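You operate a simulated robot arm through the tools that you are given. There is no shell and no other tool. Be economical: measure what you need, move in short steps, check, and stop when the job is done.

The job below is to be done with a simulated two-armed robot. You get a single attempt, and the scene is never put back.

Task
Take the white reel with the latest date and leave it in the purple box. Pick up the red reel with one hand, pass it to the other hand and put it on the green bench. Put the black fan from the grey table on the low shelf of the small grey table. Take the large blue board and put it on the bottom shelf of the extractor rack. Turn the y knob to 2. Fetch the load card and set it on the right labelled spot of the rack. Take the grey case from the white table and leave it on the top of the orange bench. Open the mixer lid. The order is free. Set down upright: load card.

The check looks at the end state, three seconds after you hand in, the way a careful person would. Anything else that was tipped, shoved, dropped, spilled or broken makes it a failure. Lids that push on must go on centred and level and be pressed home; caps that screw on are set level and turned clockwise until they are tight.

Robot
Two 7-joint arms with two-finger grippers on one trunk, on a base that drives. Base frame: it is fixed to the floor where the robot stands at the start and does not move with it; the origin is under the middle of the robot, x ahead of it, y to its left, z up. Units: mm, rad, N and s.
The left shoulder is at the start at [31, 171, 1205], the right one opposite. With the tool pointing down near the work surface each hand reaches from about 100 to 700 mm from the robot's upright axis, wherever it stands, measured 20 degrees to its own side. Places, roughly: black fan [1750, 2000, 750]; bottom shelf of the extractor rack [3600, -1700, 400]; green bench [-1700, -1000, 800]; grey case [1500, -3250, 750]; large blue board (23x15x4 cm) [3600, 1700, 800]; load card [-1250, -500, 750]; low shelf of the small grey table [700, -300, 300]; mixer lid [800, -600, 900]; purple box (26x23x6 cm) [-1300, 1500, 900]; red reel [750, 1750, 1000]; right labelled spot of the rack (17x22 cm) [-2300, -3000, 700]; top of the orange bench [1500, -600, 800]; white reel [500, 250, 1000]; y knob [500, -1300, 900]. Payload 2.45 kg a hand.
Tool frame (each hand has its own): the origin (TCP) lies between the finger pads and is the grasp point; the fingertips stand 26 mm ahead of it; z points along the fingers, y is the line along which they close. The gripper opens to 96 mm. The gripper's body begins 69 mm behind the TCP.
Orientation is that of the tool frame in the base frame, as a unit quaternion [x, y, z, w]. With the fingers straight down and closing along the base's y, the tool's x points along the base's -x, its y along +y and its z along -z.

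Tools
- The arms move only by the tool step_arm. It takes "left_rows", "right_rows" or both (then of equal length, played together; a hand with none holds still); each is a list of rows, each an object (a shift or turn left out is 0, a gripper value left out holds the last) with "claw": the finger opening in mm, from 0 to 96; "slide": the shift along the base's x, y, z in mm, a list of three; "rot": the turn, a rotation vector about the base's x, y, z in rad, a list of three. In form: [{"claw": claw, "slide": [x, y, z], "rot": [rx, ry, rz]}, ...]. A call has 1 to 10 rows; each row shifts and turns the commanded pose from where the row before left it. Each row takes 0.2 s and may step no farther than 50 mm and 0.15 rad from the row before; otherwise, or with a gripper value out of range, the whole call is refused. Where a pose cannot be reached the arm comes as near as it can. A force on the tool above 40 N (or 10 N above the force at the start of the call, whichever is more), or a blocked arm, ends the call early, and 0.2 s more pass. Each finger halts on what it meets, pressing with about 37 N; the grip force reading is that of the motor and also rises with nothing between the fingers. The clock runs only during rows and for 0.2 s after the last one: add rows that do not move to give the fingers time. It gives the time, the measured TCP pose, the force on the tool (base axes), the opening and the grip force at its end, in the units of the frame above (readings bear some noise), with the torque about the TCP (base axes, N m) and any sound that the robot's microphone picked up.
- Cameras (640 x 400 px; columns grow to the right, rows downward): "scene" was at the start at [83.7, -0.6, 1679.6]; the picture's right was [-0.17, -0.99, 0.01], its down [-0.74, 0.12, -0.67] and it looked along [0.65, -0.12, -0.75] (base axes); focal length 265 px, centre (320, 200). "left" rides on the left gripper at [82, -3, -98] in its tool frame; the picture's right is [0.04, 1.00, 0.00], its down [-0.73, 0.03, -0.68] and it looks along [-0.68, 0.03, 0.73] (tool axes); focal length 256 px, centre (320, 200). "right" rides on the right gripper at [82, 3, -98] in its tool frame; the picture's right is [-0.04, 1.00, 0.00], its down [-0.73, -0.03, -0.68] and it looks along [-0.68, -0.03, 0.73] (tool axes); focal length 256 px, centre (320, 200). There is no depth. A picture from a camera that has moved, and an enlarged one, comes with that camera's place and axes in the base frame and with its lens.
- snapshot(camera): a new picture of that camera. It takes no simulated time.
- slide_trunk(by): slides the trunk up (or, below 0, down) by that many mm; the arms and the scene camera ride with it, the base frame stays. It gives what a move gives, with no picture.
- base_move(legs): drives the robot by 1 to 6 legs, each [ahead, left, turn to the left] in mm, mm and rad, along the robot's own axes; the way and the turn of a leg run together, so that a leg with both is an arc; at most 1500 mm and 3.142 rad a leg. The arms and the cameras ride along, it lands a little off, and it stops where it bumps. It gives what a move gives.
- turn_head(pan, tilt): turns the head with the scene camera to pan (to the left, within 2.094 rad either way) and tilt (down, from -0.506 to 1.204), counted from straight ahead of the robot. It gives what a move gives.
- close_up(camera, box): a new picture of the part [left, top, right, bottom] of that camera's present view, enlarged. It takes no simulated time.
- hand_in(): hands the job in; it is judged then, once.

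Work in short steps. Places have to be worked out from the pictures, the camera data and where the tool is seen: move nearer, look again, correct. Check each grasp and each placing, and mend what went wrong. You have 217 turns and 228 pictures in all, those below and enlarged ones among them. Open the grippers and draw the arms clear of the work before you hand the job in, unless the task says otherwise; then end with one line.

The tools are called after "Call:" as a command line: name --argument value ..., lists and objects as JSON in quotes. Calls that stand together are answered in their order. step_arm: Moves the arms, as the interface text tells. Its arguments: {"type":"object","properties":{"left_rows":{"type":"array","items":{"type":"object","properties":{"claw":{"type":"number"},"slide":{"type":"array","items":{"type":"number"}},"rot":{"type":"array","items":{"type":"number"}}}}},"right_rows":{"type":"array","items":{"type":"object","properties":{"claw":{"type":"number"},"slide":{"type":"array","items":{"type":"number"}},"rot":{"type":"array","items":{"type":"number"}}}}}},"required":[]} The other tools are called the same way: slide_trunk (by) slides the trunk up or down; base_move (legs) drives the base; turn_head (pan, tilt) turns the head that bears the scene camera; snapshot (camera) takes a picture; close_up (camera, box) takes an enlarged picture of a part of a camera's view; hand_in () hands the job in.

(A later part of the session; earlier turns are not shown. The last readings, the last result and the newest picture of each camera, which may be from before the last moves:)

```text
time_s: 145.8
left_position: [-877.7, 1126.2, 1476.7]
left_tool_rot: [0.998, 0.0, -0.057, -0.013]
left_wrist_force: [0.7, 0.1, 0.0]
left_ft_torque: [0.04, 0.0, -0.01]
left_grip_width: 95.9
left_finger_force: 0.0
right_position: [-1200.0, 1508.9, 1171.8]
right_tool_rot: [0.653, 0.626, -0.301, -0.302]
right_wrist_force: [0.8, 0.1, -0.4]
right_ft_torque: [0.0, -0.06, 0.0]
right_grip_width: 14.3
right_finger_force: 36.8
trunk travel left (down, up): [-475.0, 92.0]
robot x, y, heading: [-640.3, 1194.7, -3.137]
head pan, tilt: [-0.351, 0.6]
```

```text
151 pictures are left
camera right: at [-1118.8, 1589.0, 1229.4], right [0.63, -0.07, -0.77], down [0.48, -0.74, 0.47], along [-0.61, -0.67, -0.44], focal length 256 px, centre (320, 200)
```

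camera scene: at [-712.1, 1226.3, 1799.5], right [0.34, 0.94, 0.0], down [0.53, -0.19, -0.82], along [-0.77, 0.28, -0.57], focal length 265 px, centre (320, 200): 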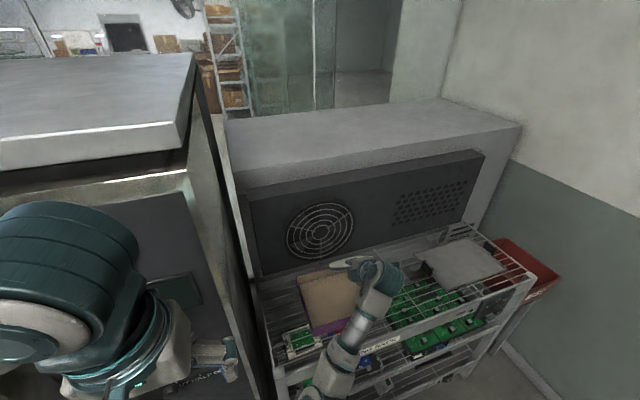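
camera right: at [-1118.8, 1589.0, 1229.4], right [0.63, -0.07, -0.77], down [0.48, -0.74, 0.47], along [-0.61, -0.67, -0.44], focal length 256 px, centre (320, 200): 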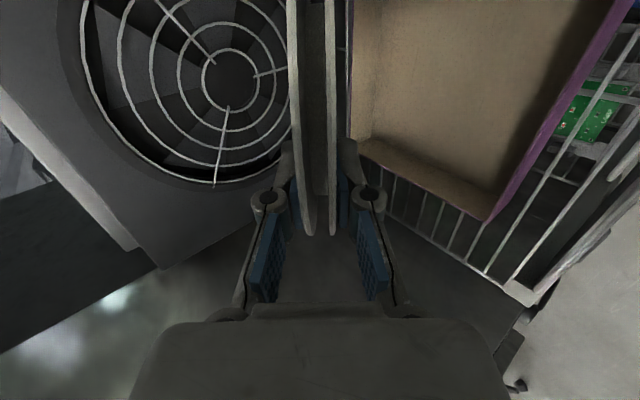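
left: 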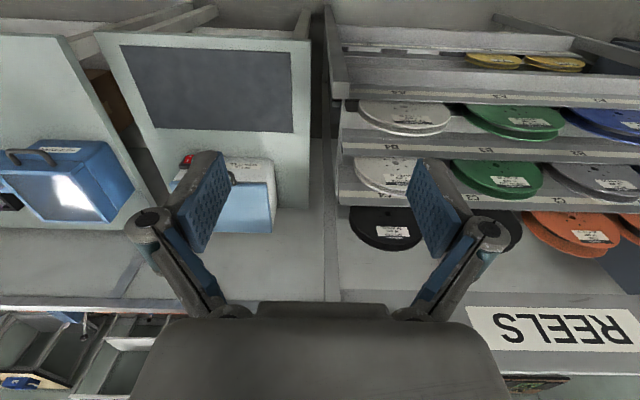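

Box position confirmed. I lower the tilted reel into the box.

Call:
step_arm --right_rows '[{"slide": [-20, -8, -20]}, {"slide": [-23, -9, -30]}, {"slide": [0, 0, -30]}, {"slide": [0, 0, -30]}, {"slide": [0, 0, -25]}, {}, {}]'

Call:
snapshot --camera "right"

Call:
close_up --camera "scene" --box '[250, 220, 430, 380]'

```text
time_s: 147.4
left_position: [-878.8, 1138.6, 1478.1]
left_tool_rot: [0.998, -0.001, -0.057, -0.009]
left_wrist_force: [-0.5, 0.2, 0.0]
left_ft_torque: [0.05, -0.01, 0.0]
left_grip_width: 95.9
left_finger_force: 0.0
right_position: [-1266.5, 1495.5, 1088.3]
right_tool_rot: [0.661, 0.626, -0.288, -0.297]
right_wrist_force: [0.4, 0.7, -1.0]
right_ft_torque: [-0.04, -0.02, 0.01]
right_grip_width: 13.9
right_finger_force: 37.5
right hand out of reach, approached as far as the arm can: row 2, 3, 4, 5
trunk travel left (down, up): [-475.0, 92.0]
robot x, y, heading: [-644.8, 1198.2, -3.141]
head pan, tilt: [-0.351, 0.6]
```

```text
150 pictures are left
camera right: at [-1185.7, 1572.5, 1148.9], right [0.66, -0.08, -0.75], down [0.45, -0.75, 0.48], along [-0.6, -0.65, -0.46], focal length 256 px, centre (320, 200)
```

right: 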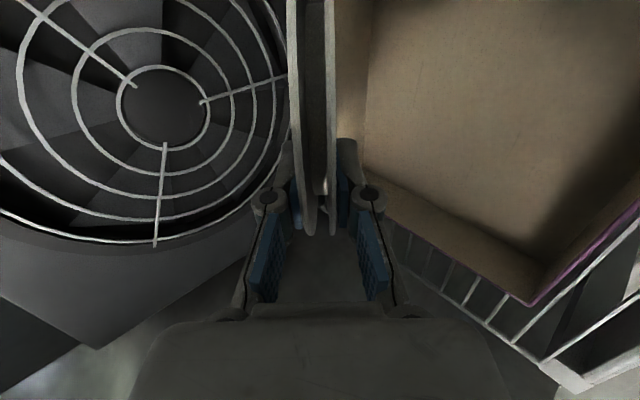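

```text
2.50 times, centred on (340, 300) of scene
camera zoom: at [-712.6, 1235.5, 1799.4], right [0.34, 0.94, 0.0], down [0.53, -0.2, -0.82], along [-0.77, 0.28, -0.57], focal length 662 px, centre (270, -50)
```

zoom: 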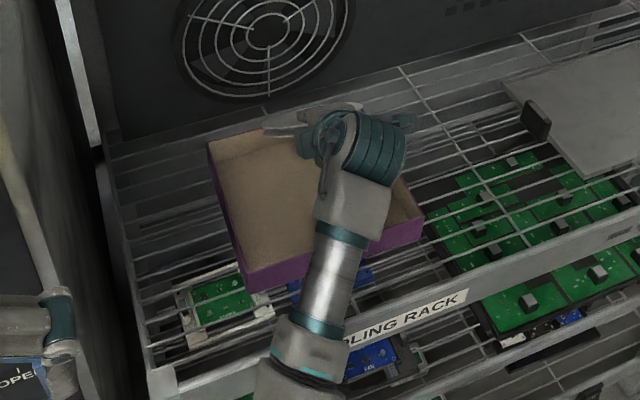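

The arm is at its limit, so I back the base 25 mm and lower by trunk.

Call:
base_move --legs '[[-25, 0, 0]]'

Call:
slide_trunk --by -45

Call:
snapshot --camera "right"

```text
time_s: 148.2
left_position: [-862.2, 1132.9, 1475.5]
left_tool_rot: [0.999, 0.0, -0.053, -0.011]
left_wrist_force: [-0.5, 0.5, -1.4]
left_ft_torque: [0.0, -0.09, -0.03]
left_grip_width: 96.1
left_finger_force: 0.0
right_position: [-1246.8, 1489.6, 1085.8]
right_tool_rot: [0.662, 0.628, -0.285, -0.295]
right_wrist_force: [0.4, 0.0, -1.5]
right_ft_torque: [-0.02, -0.02, 0.0]
right_grip_width: 14.1
right_finger_force: 36.5
trunk travel left (down, up): [-475.0, 92.0]
robot x, y, heading: [-611.9, 1194.3, -3.141]
head pan, tilt: [-0.351, 0.6]
```

```text
time_s: 149.0
left_position: [-848.5, 1130.8, 1434.4]
left_tool_rot: [0.998, 0.001, -0.058, -0.011]
left_wrist_force: [0.0, 0.2, 0.0]
left_ft_torque: [0.02, 0.01, -0.01]
left_grip_width: 96.3
left_finger_force: 0.0
right_position: [-1237.6, 1489.0, 1047.4]
right_tool_rot: [0.66, 0.626, -0.286, -0.3]
right_wrist_force: [0.0, 0.2, -1.0]
right_ft_torque: [-0.02, -0.05, 0.03]
right_grip_width: 14.3
right_finger_force: 36.5
trunk travel left (down, up): [-430.0, 137.0]
robot x, y, heading: [-615.8, 1196.6, -3.141]
head pan, tilt: [-0.351, 0.6]
```

```text
148 pictures are left
camera right: at [-1156.8, 1566.1, 1108.7], right [0.65, -0.08, -0.75], down [0.45, -0.76, 0.47], along [-0.61, -0.65, -0.46], focal length 256 px, centre (320, 200)
```

right: 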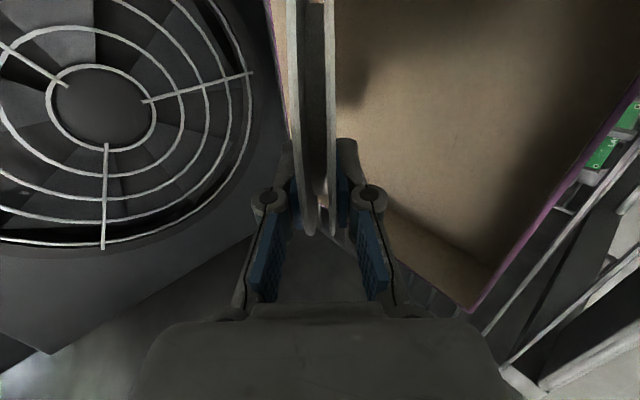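

The reel is inside the box outline. I lower further in small trunk steps until contact.

Call:
slide_trunk --by -25

Call:
slide_trunk --by -10

Call:
snapshot --camera "right"

Call:
close_up --camera "scene" --box '[250, 220, 430, 380]'

```text
time_s: 149.8
left_position: [-848.3, 1128.4, 1408.0]
left_tool_rot: [0.998, 0.0, -0.058, -0.012]
left_wrist_force: [0.6, -0.4, -0.5]
left_ft_torque: [0.02, 0.04, 0.02]
left_grip_width: 95.9
left_finger_force: 0.0
right_position: [-1237.3, 1487.6, 1022.2]
right_tool_rot: [0.661, 0.627, -0.284, -0.299]
right_wrist_force: [1.6, -0.1, -0.4]
right_ft_torque: [-0.02, -0.05, 0.0]
right_grip_width: 14.0
right_finger_force: 37.0
trunk travel left (down, up): [-405.0, 162.0]
robot x, y, heading: [-613.6, 1196.2, -3.138]
head pan, tilt: [-0.351, 0.6]
```

```text
time_s: 150.3
left_position: [-848.6, 1135.7, 1398.6]
left_tool_rot: [0.998, 0.001, -0.058, -0.01]
left_wrist_force: [0.2, 0.2, -0.1]
left_ft_torque: [0.0, 0.01, 0.0]
left_grip_width: 95.8
left_finger_force: 0.1
right_position: [-1238.4, 1493.7, 1011.8]
right_tool_rot: [0.661, 0.626, -0.285, -0.3]
right_wrist_force: [-1.6, 0.6, 2.3]
right_ft_torque: [0.1, 0.46, 0.0]
right_grip_width: 14.2
right_finger_force: 36.9
trunk travel left (down, up): [-395.0, 172.0]
robot x, y, heading: [-612.3, 1194.9, -3.141]
head pan, tilt: [-0.351, 0.6]
```

```text
147 pictures are left
camera right: at [-1157.3, 1570.3, 1072.5], right [0.65, -0.08, -0.75], down [0.45, -0.76, 0.47], along [-0.61, -0.65, -0.46], focal length 256 px, centre (320, 200)
```

right: 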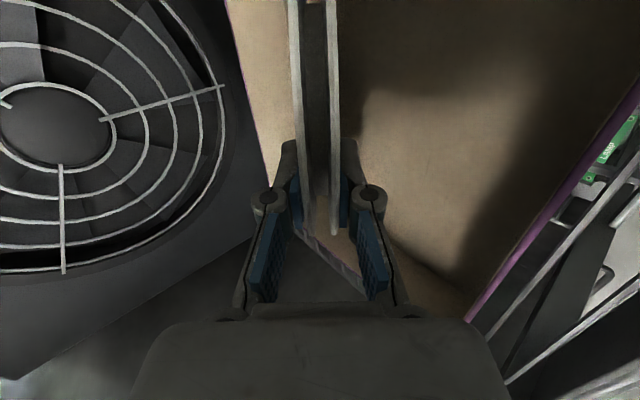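

```text
2.50 times, centred on (340, 300) of scene
camera zoom: at [-695.5, 1228.3, 1719.8], right [0.34, 0.94, 0.0], down [0.53, -0.19, -0.82], along [-0.77, 0.28, -0.57], focal length 662 px, centre (270, -50)
```

zoom: 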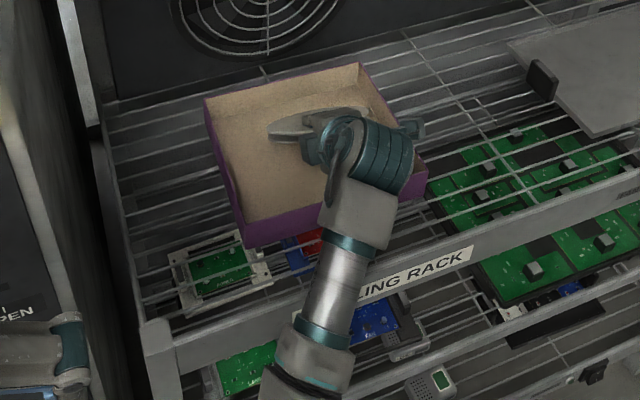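

The reel touches the box floor. I open the fingers and withdraw along the tool axis.

Call:
step_arm --right_rows '[{"claw": 36}, {}, {"slide": [22, 0, 18]}, {"slide": [22, 0, 18]}, {"slide": [22, 0, 22]}, {"slide": [20, 0, 30]}, {"slide": [10, 0, 40]}, {}]'

Call:
snapshot --camera "right"

Call:
close_up --camera "scene" --box '[250, 220, 430, 380]'

```text
time_s: 152.1
left_position: [-850.4, 1134.0, 1399.3]
left_tool_rot: [0.998, 0.001, -0.057, -0.011]
left_wrist_force: [-1.0, 0.7, -0.6]
left_ft_torque: [-0.01, 0.01, -0.01]
left_grip_width: 96.1
left_finger_force: 0.1
right_position: [-1141.9, 1490.7, 1136.6]
right_tool_rot: [0.661, 0.627, -0.284, -0.299]
right_wrist_force: [-0.3, 0.1, -0.7]
right_ft_torque: [-0.01, -0.04, 0.02]
right_grip_width: 36.0
right_finger_force: 0.0
trunk travel left (down, up): [-395.0, 172.0]
robot x, y, heading: [-617.3, 1195.7, -3.144]
head pan, tilt: [-0.351, 0.6]
```

```text
145 pictures are left
camera right: at [-1061.1, 1568.0, 1199.0], right [0.66, -0.08, -0.75], down [0.45, -0.76, 0.47], along [-0.6, -0.65, -0.46], focal length 256 px, centre (320, 200)
```

right: 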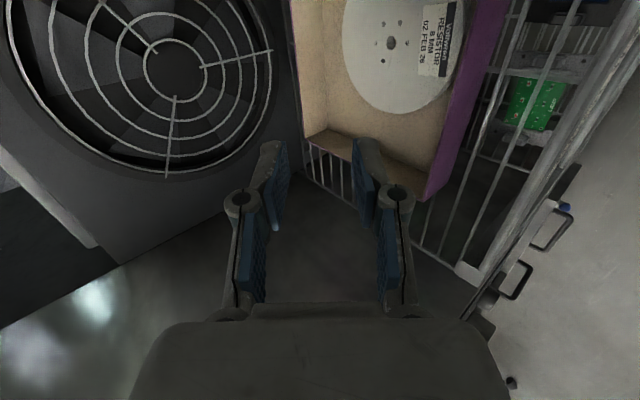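

```text
2.50 times, centred on (340, 300) of scene
camera zoom: at [-696.4, 1225.3, 1719.7], right [0.34, 0.94, 0.0], down [0.53, -0.19, -0.82], along [-0.77, 0.28, -0.57], focal length 662 px, centre (270, -50)
```

zoom: 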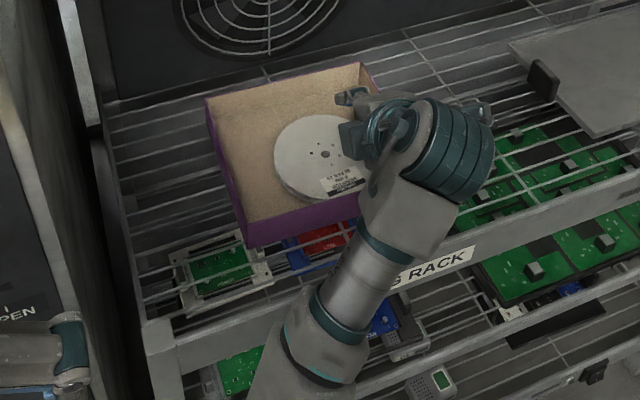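

White reel lies flat in the purple box. I straighten the hand, back away and turn to look for the red reel.

Call:
step_arm --right_rows '[{"slide": [20, 0, 30], "rot": [0, -0.145, 0]}, {"slide": [20, 0, 20], "rot": [0, -0.145, 0]}, {"rot": [0, -0.145, 0]}, {"rot": [0, -0.145, 0]}, {"rot": [0, -0.145, 0]}, {"rot": [0, -0.145, 0]}]'

Call:
base_move --legs '[[-320, 0, 0], [0, 0, 1.57], [0, 0, 1.57]]'

Call:
turn_head --pan 0.25 --tilt 0.5

Call:
snapshot --camera "scene"

```text
time_s: 153.5
left_position: [-849.8, 1134.0, 1396.7]
left_tool_rot: [0.998, 0.0, -0.057, -0.011]
left_wrist_force: [0.4, -0.9, -0.6]
left_ft_torque: [-0.04, 0.0, 0.01]
left_grip_width: 96.1
left_finger_force: 0.0
right_position: [-1169.5, 1532.2, 1153.4]
right_tool_rot: [0.719, 0.695, 0.022, -0.007]
right_wrist_force: [0.2, -0.3, -0.8]
right_ft_torque: [0.01, -0.01, -0.03]
right_grip_width: 36.1
right_finger_force: 0.0
right hand out of reach, approached as far as the arm can: row 1, 2, 3
trunk travel left (down, up): [-395.0, 172.0]
robot x, y, heading: [-617.6, 1196.6, -3.139]
head pan, tilt: [-0.351, 0.6]
```

```text
time_s: 163.2
left_position: [-63.3, 1249.9, 1398.1]
left_tool_rot: [0.018, 0.998, -0.012, 0.056]
left_wrist_force: [-0.4, -0.1, 0.1]
left_ft_torque: [0.03, -0.03, 0.02]
left_grip_width: 95.8
left_finger_force: 0.1
right_position: [240.6, 841.3, 1153.5]
right_tool_rot: [-0.68, 0.733, -0.006, -0.021]
right_wrist_force: [1.1, 0.0, -0.3]
right_ft_torque: [-0.01, 0.01, 0.0]
right_grip_width: 35.6
right_finger_force: 0.1
trunk travel left (down, up): [-395.0, 172.0]
robot x, y, heading: [-301.2, 1203.9, -0.034]
head pan, tilt: [-0.351, 0.6]
```

```text
time_s: 164.2
left_position: [-68.4, 1251.6, 1398.3]
left_tool_rot: [0.018, 0.998, -0.011, 0.057]
left_wrist_force: [0.3, 0.3, -0.3]
left_ft_torque: [0.0, 0.01, -0.03]
left_grip_width: 96.1
left_finger_force: 0.1
right_position: [237.6, 841.8, 1155.3]
right_tool_rot: [-0.681, 0.732, -0.006, -0.02]
right_wrist_force: [0.1, -0.7, -0.3]
right_ft_torque: [0.02, -0.01, 0.0]
right_grip_width: 36.1
right_finger_force: 0.0
trunk travel left (down, up): [-395.0, 172.0]
robot x, y, heading: [-297.8, 1198.4, -0.033]
head pan, tilt: [0.25, 0.499]
```

```text
143 pictures are left
camera scene: at [-210.3, 1216.0, 1728.7], right [0.21, -0.98, 0.0], down [-0.47, -0.1, -0.88], along [0.86, 0.19, -0.48], focal length 265 px, centre (320, 200)
```

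scene: 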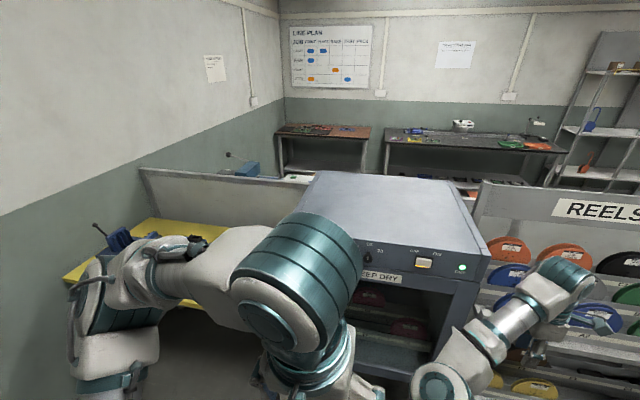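

I zoom on the "KEEP DRY" cabinet, where a reddish reel seems to lie.

Call:
close_up --camera "scene" --box '[340, 250, 480, 390]'

Call:
close_up --camera "scene" --box '[60, 190, 260, 310]'

```text
2.86 times, centred on (410, 320) of scene
camera zoom: at [-210.3, 1216.0, 1728.7], right [0.21, -0.98, 0.0], down [-0.47, -0.1, -0.88], along [0.86, 0.19, -0.48], focal length 757 px, centre (63, -143)
```

zoom: 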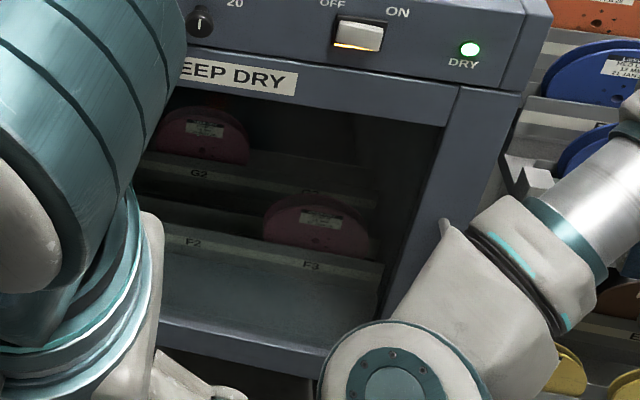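

```text
3.20 times, centred on (160, 250) of scene
camera zoom: at [-210.3, 1216.0, 1728.7], right [0.21, -0.98, 0.0], down [-0.47, -0.1, -0.88], along [0.86, 0.19, -0.48], focal length 848 px, centre (832, 40)
```

zoom: 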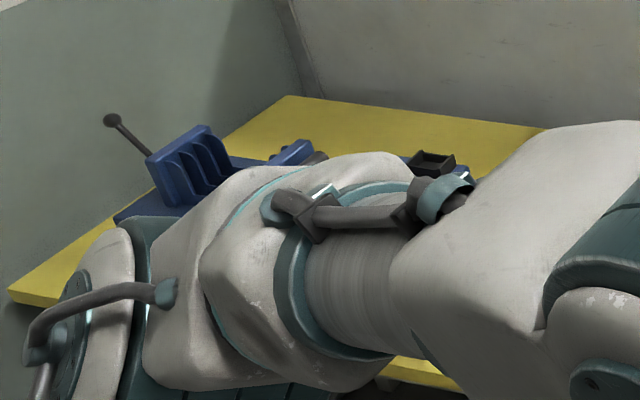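

I tuck the left arm into a lower pose like the right one to clear the view, then strafe left to see past the cabinet.

Call:
step_arm --left_rows '[{"slide": [20, 40, -15]}, {"slide": [20, 40, -20]}, {"slide": [25, 40, -20]}, {"slide": [30, 40, -20]}, {"slide": [30, 40, -20]}, {"slide": [30, 30, -25]}, {"slide": [30, 20, -30]}, {"slide": [30, 0, -30]}, {"slide": [20, 0, -30]}, {"slide": [0, 0, -30]}]'

Call:
base_move --legs '[[0, 450, 0]]'

Call:
snapshot --camera "scene"

```text
refused: row 3 steps farther than a row can; nothing moved
```

```text
time_s: 166.9
left_position: [-51.6, 1707.8, 1398.6]
left_tool_rot: [0.019, 0.998, -0.014, 0.059]
left_wrist_force: [0.5, -0.8, -0.5]
left_ft_torque: [-0.05, -0.01, -0.03]
left_grip_width: 95.9
left_finger_force: 0.1
right_position: [252.9, 1296.7, 1156.1]
right_tool_rot: [-0.68, 0.733, -0.009, -0.02]
right_wrist_force: [-0.5, 0.0, 0.3]
right_ft_torque: [-0.01, 0.01, 0.02]
right_grip_width: 35.7
right_finger_force: 0.0
trunk travel left (down, up): [-395.0, 172.0]
robot x, y, heading: [-284.7, 1649.9, -0.035]
head pan, tilt: [0.25, 0.499]
```

```text
140 pictures are left
camera scene: at [-194.5, 1674.1, 1728.7], right [0.21, -0.98, 0.0], down [-0.47, -0.1, -0.88], along [0.86, 0.19, -0.48], focal length 265 px, centre (320, 200)
```

scene: 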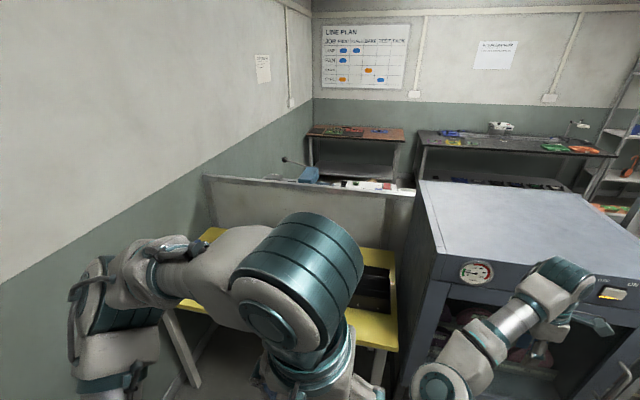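

Left arm still hides the yellow table; I move it with smaller steps.

Call:
step_arm --left_rows '[{"slide": [15, 35, -15]}, {"slide": [15, 35, -20]}, {"slide": [20, 35, -20]}, {"slide": [25, 35, -20]}, {"slide": [25, 35, -20]}, {"slide": [28, 30, -25]}, {"slide": [30, 20, -30]}, {"slide": [30, 0, -30]}, {"slide": [20, 0, -30]}, {"slide": [0, 0, -30]}]'

Call:
snapshot --camera "scene"

Call:
snapshot --camera "left"

```text
time_s: 169.1
left_position: [152.6, 1928.4, 1159.5]
left_tool_rot: [0.02, 0.998, -0.011, 0.06]
left_wrist_force: [-0.6, 0.4, 0.0]
left_ft_torque: [0.0, 0.01, 0.01]
left_grip_width: 96.0
left_finger_force: 0.1
right_position: [247.2, 1292.1, 1156.8]
right_tool_rot: [-0.68, 0.733, -0.008, -0.019]
right_wrist_force: [0.0, -0.9, -1.7]
right_ft_torque: [0.01, -0.04, 0.03]
right_grip_width: 36.1
right_finger_force: 0.1
trunk travel left (down, up): [-395.0, 172.0]
robot x, y, heading: [-283.5, 1648.2, -0.037]
head pan, tilt: [0.25, 0.499]
```

```text
139 pictures are left
camera scene: at [-194.0, 1668.2, 1728.7], right [0.21, -0.98, 0.0], down [-0.47, -0.1, -0.88], along [0.86, 0.19, -0.48], focal length 265 px, centre (320, 200)
```

scene: 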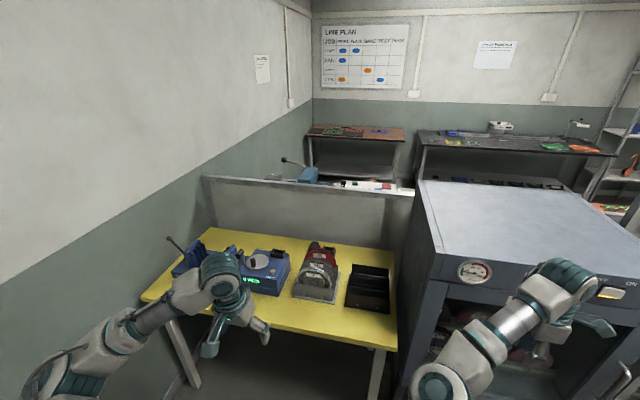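

```text
138 pictures are left
camera left: at [61.2, 1928.7, 1246.9], right [0.0, 1.0, -0.03], down [0.65, 0.02, 0.76], along [0.76, -0.02, -0.65], focal length 256 px, centre (320, 200)
```

left: 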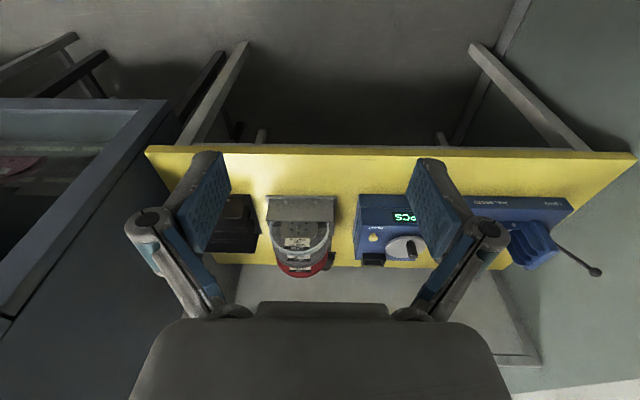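

A red reel sits in a holder on the yellow table. I zoom in.

Call:
close_up --camera "scene" --box '[270, 225, 400, 325]'

Call:
close_up --camera "left" --box '[220, 170, 380, 290]'

```text
4.00 times, centred on (335, 275) of scene
camera zoom: at [-194.0, 1668.2, 1728.7], right [0.21, -0.98, 0.0], down [-0.47, -0.1, -0.88], along [0.86, 0.19, -0.48], focal length 1060 px, centre (260, -100)
```

zoom: 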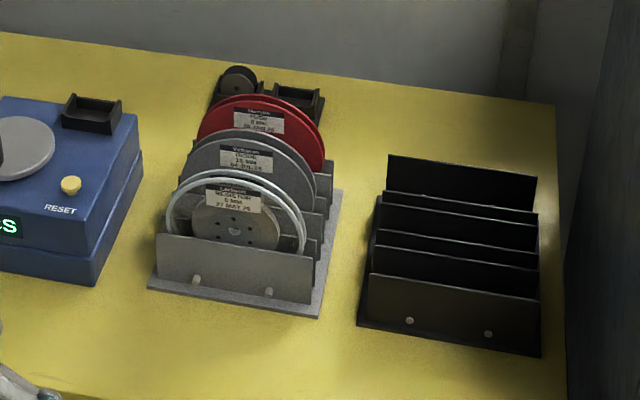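

```text
3.33 times, centred on (300, 230) of left
camera zoom: at [61.2, 1928.7, 1246.9], right [0.0, 1.0, -0.03], down [0.65, 0.02, 0.76], along [0.76, -0.02, -0.65], focal length 853 px, centre (387, 100)
```

zoom: 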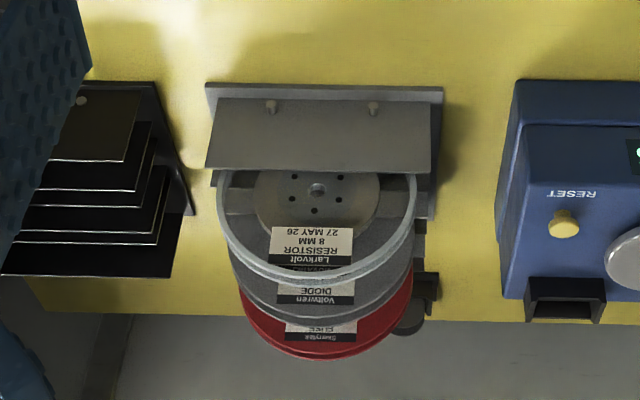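

The red reel is the rear one in the grey holder (top ≈(735,1868,950)); the left hand will take it. I yaw the left hand, retract the right, raise the trunk and approach.

Call:
step_arm --left_rows '[{"rot": [0, 0, -0.15]}, {"rot": [0, 0, -0.15]}, {"rot": [0, 0, -0.15]}, {"rot": [0, 0, -0.15]}, {"rot": [0, 0, -0.15]}, {"rot": [0, 0, -0.15]}, {"rot": [0, 0, -0.15]}, {"rot": [0, 0, -0.15]}, {"rot": [0, 0, -0.15]}, {"rot": [0, 0, -0.15], "claw": 40}]' --right_rows '[{"slide": [-20, 0, 0]}, {"slide": [-20, 0, 0]}, {"slide": [-20, 0, 0]}, {"slide": [-20, 0, 0]}, {"slide": [-20, 0, 0]}, {"slide": [-20, 0, 0]}, {}, {}, {}, {}]'

Call:
slide_trunk --by 100

Call:
base_move --legs '[[0, -60, 0.035], [300, 0, 0]]'

Call:
turn_head --pan 0.3 --tilt 0.8

Call:
step_arm --left_rows '[{}, {}, {}, {}, {}, {}, {}, {}]'

Call:
snapshot --camera "scene"

Call:
snapshot --camera "left"

```text
time_s: 171.3
left_position: [154.0, 1930.3, 1158.7]
left_tool_rot: [0.695, 0.716, -0.05, 0.037]
left_wrist_force: [1.2, 0.0, 0.2]
left_ft_torque: [0.0, 0.0, 0.01]
left_grip_width: 40.1
left_finger_force: 0.1
right_position: [157.6, 1246.1, 1158.9]
right_tool_rot: [-0.68, 0.733, -0.008, -0.019]
right_wrist_force: [0.1, 0.6, -1.0]
right_ft_torque: [0.0, 0.0, 0.05]
right_grip_width: 36.1
right_finger_force: 0.1
right hand out of reach, approached as far as the arm can: row 1, 2, 3, 4, 5, 6
trunk travel left (down, up): [-395.0, 172.0]
robot x, y, heading: [-284.5, 1649.0, -0.034]
head pan, tilt: [0.25, 0.499]
```

```text
time_s: 172.7
left_position: [152.6, 1930.3, 1258.3]
left_tool_rot: [0.694, 0.717, -0.05, 0.036]
left_wrist_force: [0.1, 0.1, 0.7]
left_ft_torque: [-0.03, 0.0, 0.0]
left_grip_width: 40.2
left_finger_force: 0.0
right_position: [158.1, 1246.2, 1259.6]
right_tool_rot: [-0.679, 0.734, -0.008, -0.019]
right_wrist_force: [0.9, 0.0, 0.6]
right_ft_torque: [0.03, 0.01, 0.04]
right_grip_width: 35.9
right_finger_force: 0.1
trunk travel left (down, up): [-495.0, 72.0]
robot x, y, heading: [-283.6, 1652.5, -0.037]
head pan, tilt: [0.25, 0.499]
```

```text
time_s: 175.1
left_position: [384.3, 1884.9, 1264.0]
left_tool_rot: [0.682, 0.729, -0.044, 0.041]
left_wrist_force: [0.5, -0.3, 0.1]
left_ft_torque: [0.06, 0.03, -0.03]
left_grip_width: 39.9
left_finger_force: 0.0
right_position: [410.8, 1198.5, 1264.5]
right_tool_rot: [-0.689, 0.725, -0.01, -0.021]
right_wrist_force: [-9.6, 5.6, 6.6]
right_ft_torque: [0.42, 0.13, 0.35]
right_grip_width: 35.8
right_finger_force: 0.0
trunk travel left (down, up): [-495.0, 72.0]
robot x, y, heading: [-30.1, 1588.0, 0.0]
head pan, tilt: [0.25, 0.499]
stopped in leg 2: the force on the tool passed its limit at 78 N (the readings are from after the stop); the commanded pose is now the measured one
```

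```text
time_s: 175.9
left_position: [387.2, 1919.4, 1255.1]
left_tool_rot: [0.679, 0.731, -0.055, 0.046]
left_wrist_force: [-0.5, 0.3, -0.3]
left_ft_torque: [-0.03, -0.02, 0.01]
left_grip_width: 39.9
left_finger_force: 0.0
right_position: [417.3, 1235.8, 1271.8]
right_tool_rot: [-0.693, 0.72, -0.02, -0.028]
right_wrist_force: [3.1, 8.7, 21.6]
right_ft_torque: [1.02, -0.68, 0.18]
right_grip_width: 40.8
right_finger_force: 1.5
trunk travel left (down, up): [-495.0, 72.0]
robot x, y, heading: [-29.8, 1591.4, 0.001]
head pan, tilt: [0.3, 0.799]
```

```text
time_s: 177.9
left_position: [383.2, 1909.9, 1260.3]
left_tool_rot: [0.679, 0.731, -0.05, 0.044]
left_wrist_force: [-0.3, -1.1, 0.4]
left_ft_torque: [0.01, -0.03, 0.02]
left_grip_width: 39.9
left_finger_force: 0.0
right_position: [411.9, 1226.0, 1269.3]
right_tool_rot: [-0.691, 0.722, -0.017, -0.024]
right_wrist_force: [-1.0, 0.6, 0.2]
right_ft_torque: [-0.06, -0.01, -0.01]
right_grip_width: 38.0
right_finger_force: 0.1
trunk travel left (down, up): [-495.0, 72.0]
robot x, y, heading: [-30.4, 1591.0, 0.004]
head pan, tilt: [0.3, 0.799]
stopped in row 8 (left hand): the arm was blocked; the commanded pose is now the measured one
```

```text
135 pictures are left
camera scene: at [36.9, 1646.1, 1802.1], right [0.3, -0.95, 0.01], down [-0.69, -0.23, -0.69], along [0.66, 0.2, -0.72], focal length 265 px, centre (320, 200)
```

scene: 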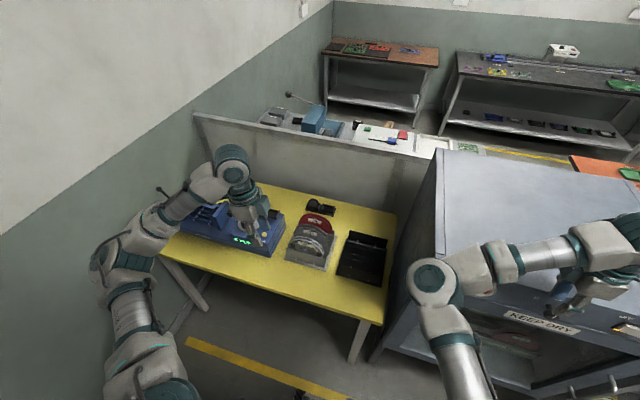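

```text
134 pictures are left
camera left: at [375.6, 2001.9, 1346.1], right [0.99, 0.11, -0.02], down [0.09, -0.63, 0.77], along [0.08, -0.77, -0.64], focal length 256 px, centre (320, 200)
```

left: 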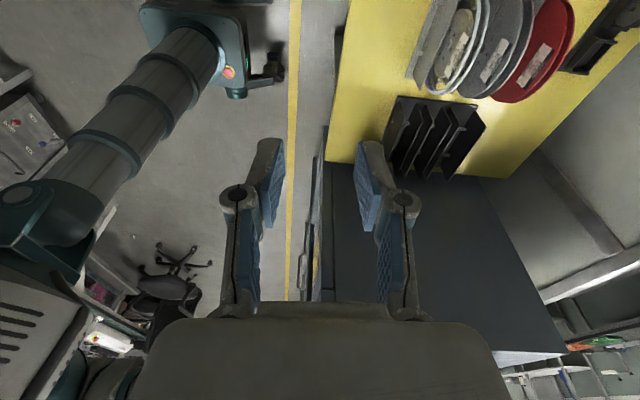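

The right hand touched the cabinet front. I back off, go left and turn right by 0.5 rad so that the right arm stays clear while the left faces the reel.

Call:
base_move --legs '[[-100, 0, 0], [0, 280, 0], [0, 0, -0.5], [150, 90, 0]]'

Call:
turn_head --pan 0.4 --tilt 0.9

Call:
step_arm --left_rows '[{}, {}, {}, {}, {}, {}]'

Call:
snapshot --camera "scene"

Call:
snapshot --camera "left"

```text
time_s: 183.1
left_position: [537.1, 1929.8, 1269.3]
left_tool_rot: [0.842, 0.537, -0.048, 0.027]
left_wrist_force: [-0.2, -0.8, 0.5]
left_ft_torque: [0.05, 0.02, -0.04]
left_grip_width: 40.0
left_finger_force: 0.1
right_position: [224.3, 1312.2, 1260.4]
right_tool_rot: [-0.48, 0.877, -0.005, -0.017]
right_wrist_force: [-2.6, -1.7, 0.1]
right_ft_torque: [0.13, -0.15, -0.01]
right_grip_width: 36.1
right_finger_force: 0.0
trunk travel left (down, up): [-495.0, 72.0]
robot x, y, heading: [43.6, 1878.7, -0.506]
head pan, tilt: [0.3, 0.799]
```

```text
time_s: 183.8
left_position: [545.6, 1940.5, 1265.4]
left_tool_rot: [0.843, 0.535, -0.054, 0.03]
left_wrist_force: [-0.5, -0.6, 0.5]
left_ft_torque: [0.03, -0.01, -0.01]
left_grip_width: 39.9
left_finger_force: 0.0
right_position: [231.4, 1324.9, 1266.3]
right_tool_rot: [-0.479, 0.878, -0.008, -0.023]
right_wrist_force: [-0.9, -0.9, -0.1]
right_ft_torque: [0.03, -0.05, -0.03]
right_grip_width: 35.9
right_finger_force: 0.0
trunk travel left (down, up): [-495.0, 72.0]
robot x, y, heading: [41.7, 1876.5, -0.5]
head pan, tilt: [0.4, 0.901]
```

```text
time_s: 185.2
left_position: [553.8, 1961.1, 1261.2]
left_tool_rot: [0.841, 0.537, -0.06, 0.034]
left_wrist_force: [-0.1, 0.7, 0.1]
left_ft_torque: [0.0, -0.03, 0.03]
left_grip_width: 40.1
left_finger_force: 0.0
right_position: [231.6, 1334.3, 1271.2]
right_tool_rot: [-0.467, 0.884, -0.013, -0.029]
right_wrist_force: [-0.7, 0.0, -0.5]
right_ft_torque: [0.01, -0.05, 0.01]
right_grip_width: 36.0
right_finger_force: 0.1
trunk travel left (down, up): [-495.0, 72.0]
robot x, y, heading: [41.9, 1883.3, -0.504]
head pan, tilt: [0.4, 0.901]
```

```text
133 pictures are left
camera scene: at [104.0, 1873.1, 1795.0], right [-0.1, -0.99, -0.01], down [-0.78, 0.09, -0.62], along [0.62, -0.06, -0.78], focal length 265 px, centre (320, 200)
```

scene: 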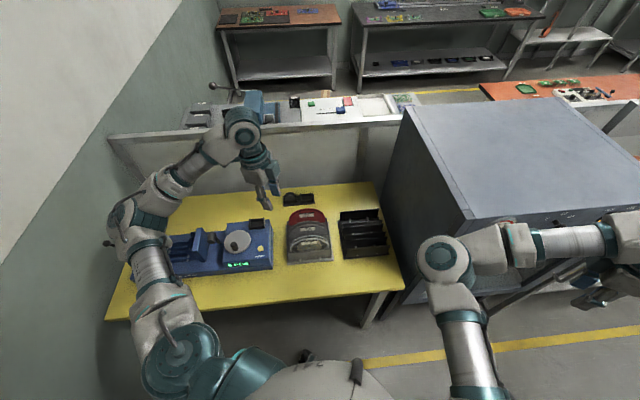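

```text
132 pictures are left
camera left: at [591.9, 2045.8, 1347.9], right [0.92, -0.39, -0.01], down [-0.24, -0.59, 0.77], along [-0.3, -0.71, -0.64], focal length 256 px, centre (320, 200)
```

left: 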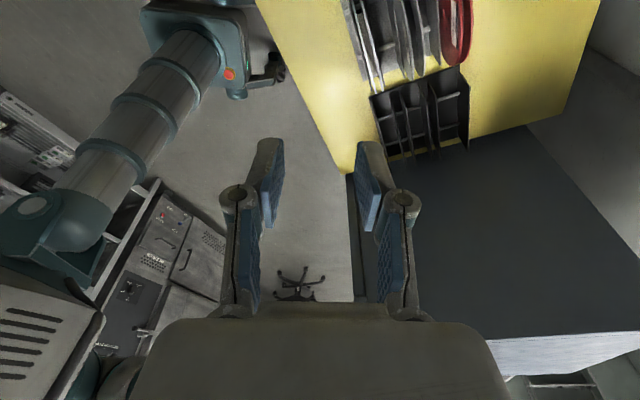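

Red reel top ≈(722,1866,945). I square the left hand (closing along x) and move above it.

Call:
step_arm --left_rows '[{"slide": [28, -16, -20], "rot": [0.02, -0.011, 0.072]}, {"slide": [28, -16, -20], "rot": [0.02, -0.011, 0.072]}, {"slide": [28, -16, -25], "rot": [0.02, -0.011, 0.072]}, {"slide": [28, -16, -25], "rot": [0.02, -0.011, 0.072]}, {"slide": [28, -16, -25], "rot": [0.02, -0.011, 0.072]}, {"slide": [28, -15, -25], "rot": [0.02, -0.011, 0.072]}, {}, {}, {}]'

Call:
step_arm --left_rows '[{}, {}, {}, {}]'

Call:
snapshot --camera "left"

```text
time_s: 187.2
left_position: [727.7, 1873.3, 1117.6]
left_tool_rot: [0.708, 0.707, 0.005, 0.012]
left_wrist_force: [0.1, 0.6, 0.1]
left_ft_torque: [-0.04, -0.02, -0.02]
left_grip_width: 40.0
left_finger_force: 0.1
right_position: [240.3, 1344.0, 1274.3]
right_tool_rot: [-0.471, 0.881, -0.013, -0.031]
right_wrist_force: [0.8, 0.5, 0.0]
right_ft_torque: [-0.03, 0.06, 0.02]
right_grip_width: 35.8
right_finger_force: 0.1
trunk travel left (down, up): [-495.0, 72.0]
robot x, y, heading: [41.8, 1882.3, -0.499]
head pan, tilt: [0.4, 0.901]
```

```text
time_s: 188.2
left_position: [727.1, 1874.4, 1116.8]
left_tool_rot: [0.707, 0.707, 0.005, 0.012]
left_wrist_force: [-0.3, 1.1, 0.7]
left_ft_torque: [-0.02, -0.01, 0.01]
left_grip_width: 40.2
left_finger_force: 0.0
right_position: [243.3, 1347.8, 1273.3]
right_tool_rot: [-0.474, 0.88, -0.014, -0.032]
right_wrist_force: [0.4, 0.6, -0.5]
right_ft_torque: [-0.05, 0.04, -0.01]
right_grip_width: 36.0
right_finger_force: 0.0
trunk travel left (down, up): [-495.0, 72.0]
robot x, y, heading: [44.7, 1885.2, -0.502]
head pan, tilt: [0.4, 0.901]
```

```text
131 pictures are left
camera left: at [722.4, 1955.2, 1215.0], right [1.0, 0.04, 0.02], down [0.01, -0.73, 0.69], along [0.04, -0.69, -0.73], focal length 256 px, centre (320, 200)
```

left: 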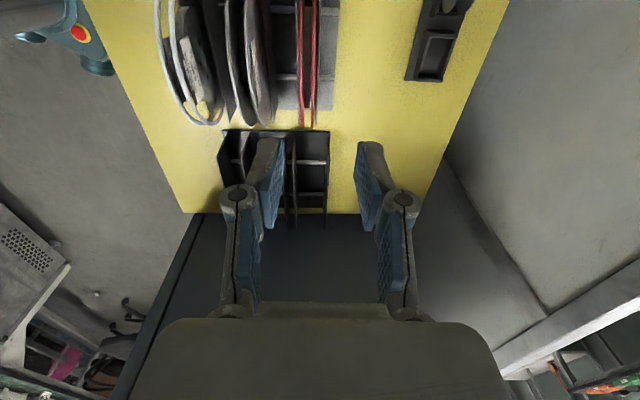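

Reel mid-plane at x≈720. I correct by (-7,-10), narrow to 36 mm, descend to z≈1000 and check.

Call:
step_arm --left_rows '[{"slide": [-7, -10, -15], "claw": 36}, {"slide": [0, 0, -35]}, {"slide": [0, 0, -35]}, {"slide": [0, 0, -30]}, {}, {}, {}]'

Call:
snapshot --camera "left"

```text
time_s: 189.8
left_position: [706.1, 1838.2, 1008.7]
left_tool_rot: [0.709, 0.705, 0.015, 0.01]
left_wrist_force: [0.2, -1.0, 0.1]
left_ft_torque: [0.09, -0.03, 0.0]
left_grip_width: 36.1
left_finger_force: 0.1
right_position: [228.8, 1321.6, 1265.7]
right_tool_rot: [-0.476, 0.879, -0.007, -0.023]
right_wrist_force: [0.4, -0.3, 1.0]
right_ft_torque: [0.08, -0.08, 0.0]
right_grip_width: 35.9
right_finger_force: 0.1
trunk travel left (down, up): [-495.0, 72.0]
robot x, y, heading: [45.0, 1879.2, -0.504]
head pan, tilt: [0.4, 0.901]
```

```text
130 pictures are left
camera left: at [701.0, 1917.0, 1107.8], right [1.0, 0.03, 0.03], down [0.0, -0.74, 0.68], along [0.05, -0.67, -0.74], focal length 256 px, centre (320, 200)
```

left: 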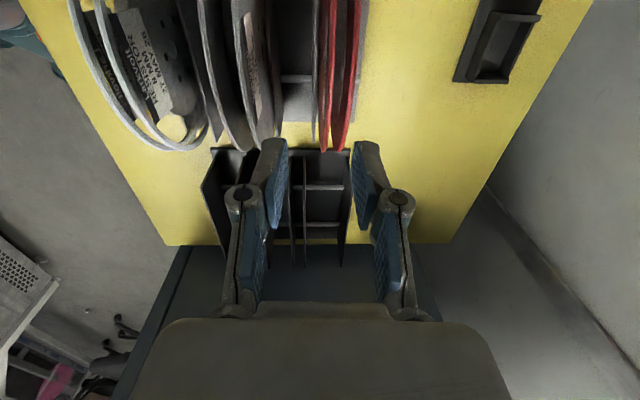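

Sway displaced the hand a little; I let it settle and re-look.

Call:
step_arm --left_rows '[{}, {}, {}, {}, {}, {}, {}, {}, {}, {}]'

Call:
step_arm --left_rows '[{}, {}, {}, {}, {}, {}, {}]'

Call:
snapshot --camera "left"

```text
time_s: 192.0
left_position: [714.3, 1854.0, 1004.6]
left_tool_rot: [0.708, 0.706, 0.008, 0.011]
left_wrist_force: [0.0, 1.0, -0.5]
left_ft_torque: [-0.08, 0.03, -0.01]
left_grip_width: 36.0
left_finger_force: 0.0
right_position: [239.5, 1339.6, 1271.6]
right_tool_rot: [-0.477, 0.879, -0.012, -0.028]
right_wrist_force: [0.2, 0.3, -0.1]
right_ft_torque: [0.0, 0.01, 0.0]
right_grip_width: 36.0
right_finger_force: 0.1
trunk travel left (down, up): [-495.0, 72.0]
robot x, y, heading: [42.0, 1882.3, -0.501]
head pan, tilt: [0.4, 0.901]
```

```text
time_s: 193.6
left_position: [710.7, 1844.5, 1008.3]
left_tool_rot: [0.71, 0.704, 0.012, 0.011]
left_wrist_force: [0.4, -0.1, -0.6]
left_ft_torque: [-0.01, 0.0, -0.01]
left_grip_width: 35.9
left_finger_force: 0.0
right_position: [235.3, 1332.4, 1268.8]
right_tool_rot: [-0.477, 0.878, -0.01, -0.025]
right_wrist_force: [-0.9, -1.0, -0.2]
right_ft_torque: [0.01, -0.06, 0.0]
right_grip_width: 36.0
right_finger_force: 0.0
trunk travel left (down, up): [-495.0, 72.0]
robot x, y, heading: [40.6, 1882.6, -0.501]
head pan, tilt: [0.4, 0.901]
```

```text
129 pictures are left
camera left: at [705.7, 1925.5, 1105.2], right [1.0, 0.03, 0.03], down [0.0, -0.73, 0.68], along [0.05, -0.68, -0.73], focal length 256 px, centre (320, 200)
```

left: 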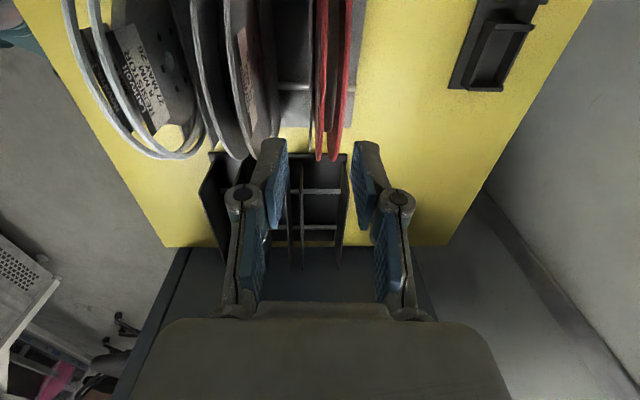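

I shift +10 in x, +5 in y, descend 62 mm, and close on the red reel.

Call:
step_arm --left_rows '[{"slide": [10, 5, -15]}, {"slide": [0, 0, -22]}, {}, {}, {}]'

Call:
snapshot --camera "left"

```text
time_s: 194.8
left_position: [723.3, 1853.6, 969.0]
left_tool_rot: [0.709, 0.705, 0.01, 0.012]
left_wrist_force: [-1.0, -0.9, 1.2]
left_ft_torque: [0.03, -0.02, 0.03]
left_grip_width: 35.9
left_finger_force: 0.0
right_position: [237.4, 1335.6, 1269.5]
right_tool_rot: [-0.477, 0.878, -0.011, -0.027]
right_wrist_force: [1.3, -0.4, -0.9]
right_ft_torque: [0.0, 0.04, 0.0]
right_grip_width: 36.0
right_finger_force: 0.0
trunk travel left (down, up): [-495.0, 72.0]
robot x, y, heading: [41.8, 1883.7, -0.506]
head pan, tilt: [0.4, 0.901]
```

```text
128 pictures are left
camera left: at [718.5, 1934.1, 1066.3], right [1.0, 0.03, 0.03], down [0.01, -0.73, 0.68], along [0.05, -0.68, -0.73], focal length 256 px, centre (320, 200)
```

left: 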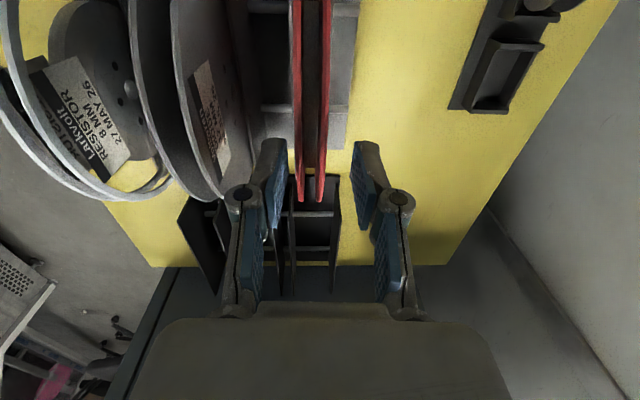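

Well centred. I descend 26 mm more and grip.

Call:
step_arm --left_rows '[{"slide": [-4, 0, -13]}, {"slide": [0, 0, -13]}, {"claw": 0}, {}, {}]'

Call:
snapshot --camera "left"

```text
time_s: 196.0
left_position: [719.7, 1855.4, 942.9]
left_tool_rot: [0.709, 0.706, 0.009, 0.011]
left_wrist_force: [-0.5, -0.3, 0.3]
left_ft_torque: [0.02, 0.03, 0.03]
left_grip_width: 14.3
left_finger_force: 37.0
right_position: [238.0, 1337.9, 1270.0]
right_tool_rot: [-0.478, 0.878, -0.01, -0.027]
right_wrist_force: [-0.8, -1.2, -0.7]
right_ft_torque: [0.01, -0.02, 0.01]
right_grip_width: 36.1
right_finger_force: 0.0
trunk travel left (down, up): [-495.0, 72.0]
robot x, y, heading: [45.0, 1879.7, -0.502]
head pan, tilt: [0.4, 0.901]
```

```text
127 pictures are left
camera left: at [713.7, 1935.3, 1040.8], right [1.0, 0.03, 0.03], down [0.01, -0.73, 0.68], along [0.04, -0.68, -0.73], focal length 256 px, centre (320, 200)
```

left: 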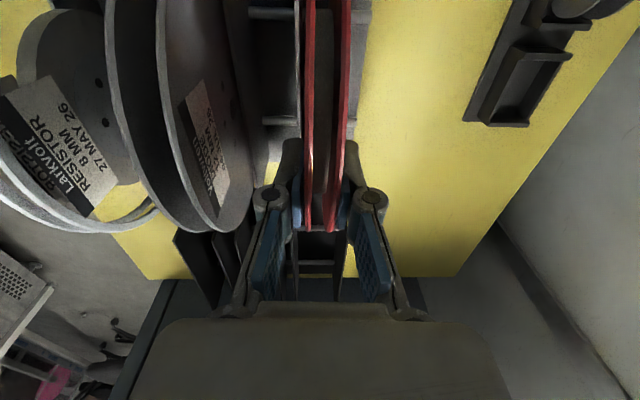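

Gripped. I lift straight up.

Call:
step_arm --left_rows '[{"slide": [0, 0, 25]}, {"slide": [0, 0, 30]}, {"slide": [0, 0, 35]}, {"slide": [0, 0, 35]}, {"slide": [0, 0, 35]}, {"slide": [0, 0, 35]}, {"slide": [0, 0, 35]}, {}]'

Call:
base_move --legs '[[-330, 0, 0]]'

Call:
snapshot --camera "scene"

```text
time_s: 197.8
left_position: [719.6, 1857.4, 1174.0]
left_tool_rot: [0.709, 0.705, 0.01, 0.01]
left_wrist_force: [0.3, 0.1, -1.5]
left_ft_torque: [0.03, -0.03, 0.0]
left_grip_width: 14.3
left_finger_force: 37.1
right_position: [239.3, 1336.9, 1270.5]
right_tool_rot: [-0.477, 0.878, -0.012, -0.028]
right_wrist_force: [0.1, 0.7, 0.1]
right_ft_torque: [0.01, 0.06, 0.01]
right_grip_width: 35.8
right_finger_force: 0.0
trunk travel left (down, up): [-495.0, 72.0]
robot x, y, heading: [41.6, 1880.0, -0.503]
head pan, tilt: [0.4, 0.901]
```

```text
time_s: 199.9
left_position: [429.4, 2015.6, 1173.7]
left_tool_rot: [0.709, 0.705, 0.009, 0.01]
left_wrist_force: [-0.6, -0.2, -0.6]
left_ft_torque: [-0.01, 0.0, 0.0]
left_grip_width: 14.3
left_finger_force: 36.6
right_position: [-52.1, 1496.1, 1270.2]
right_tool_rot: [-0.477, 0.878, -0.01, -0.029]
right_wrist_force: [0.1, 0.7, -0.7]
right_ft_torque: [-0.01, -0.02, 0.02]
right_grip_width: 36.0
right_finger_force: 0.0
trunk travel left (down, up): [-495.0, 72.0]
robot x, y, heading: [-251.0, 2040.7, -0.506]
head pan, tilt: [0.4, 0.901]
```

```text
126 pictures are left
camera scene: at [-177.3, 2037.2, 1794.5], right [-0.11, -0.99, 0.0], down [-0.78, 0.08, -0.62], along [0.61, -0.06, -0.79], focal length 265 px, centre (320, 200)
```

scene: 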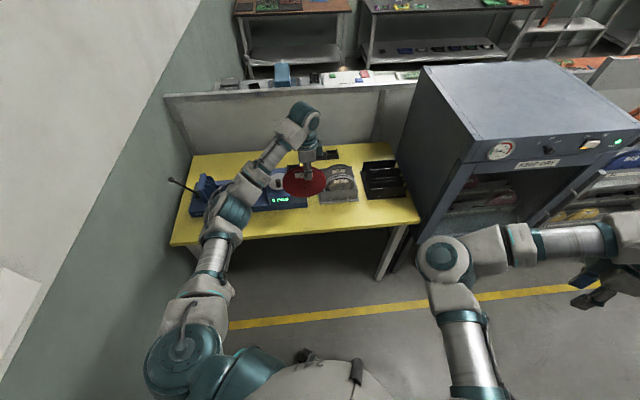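

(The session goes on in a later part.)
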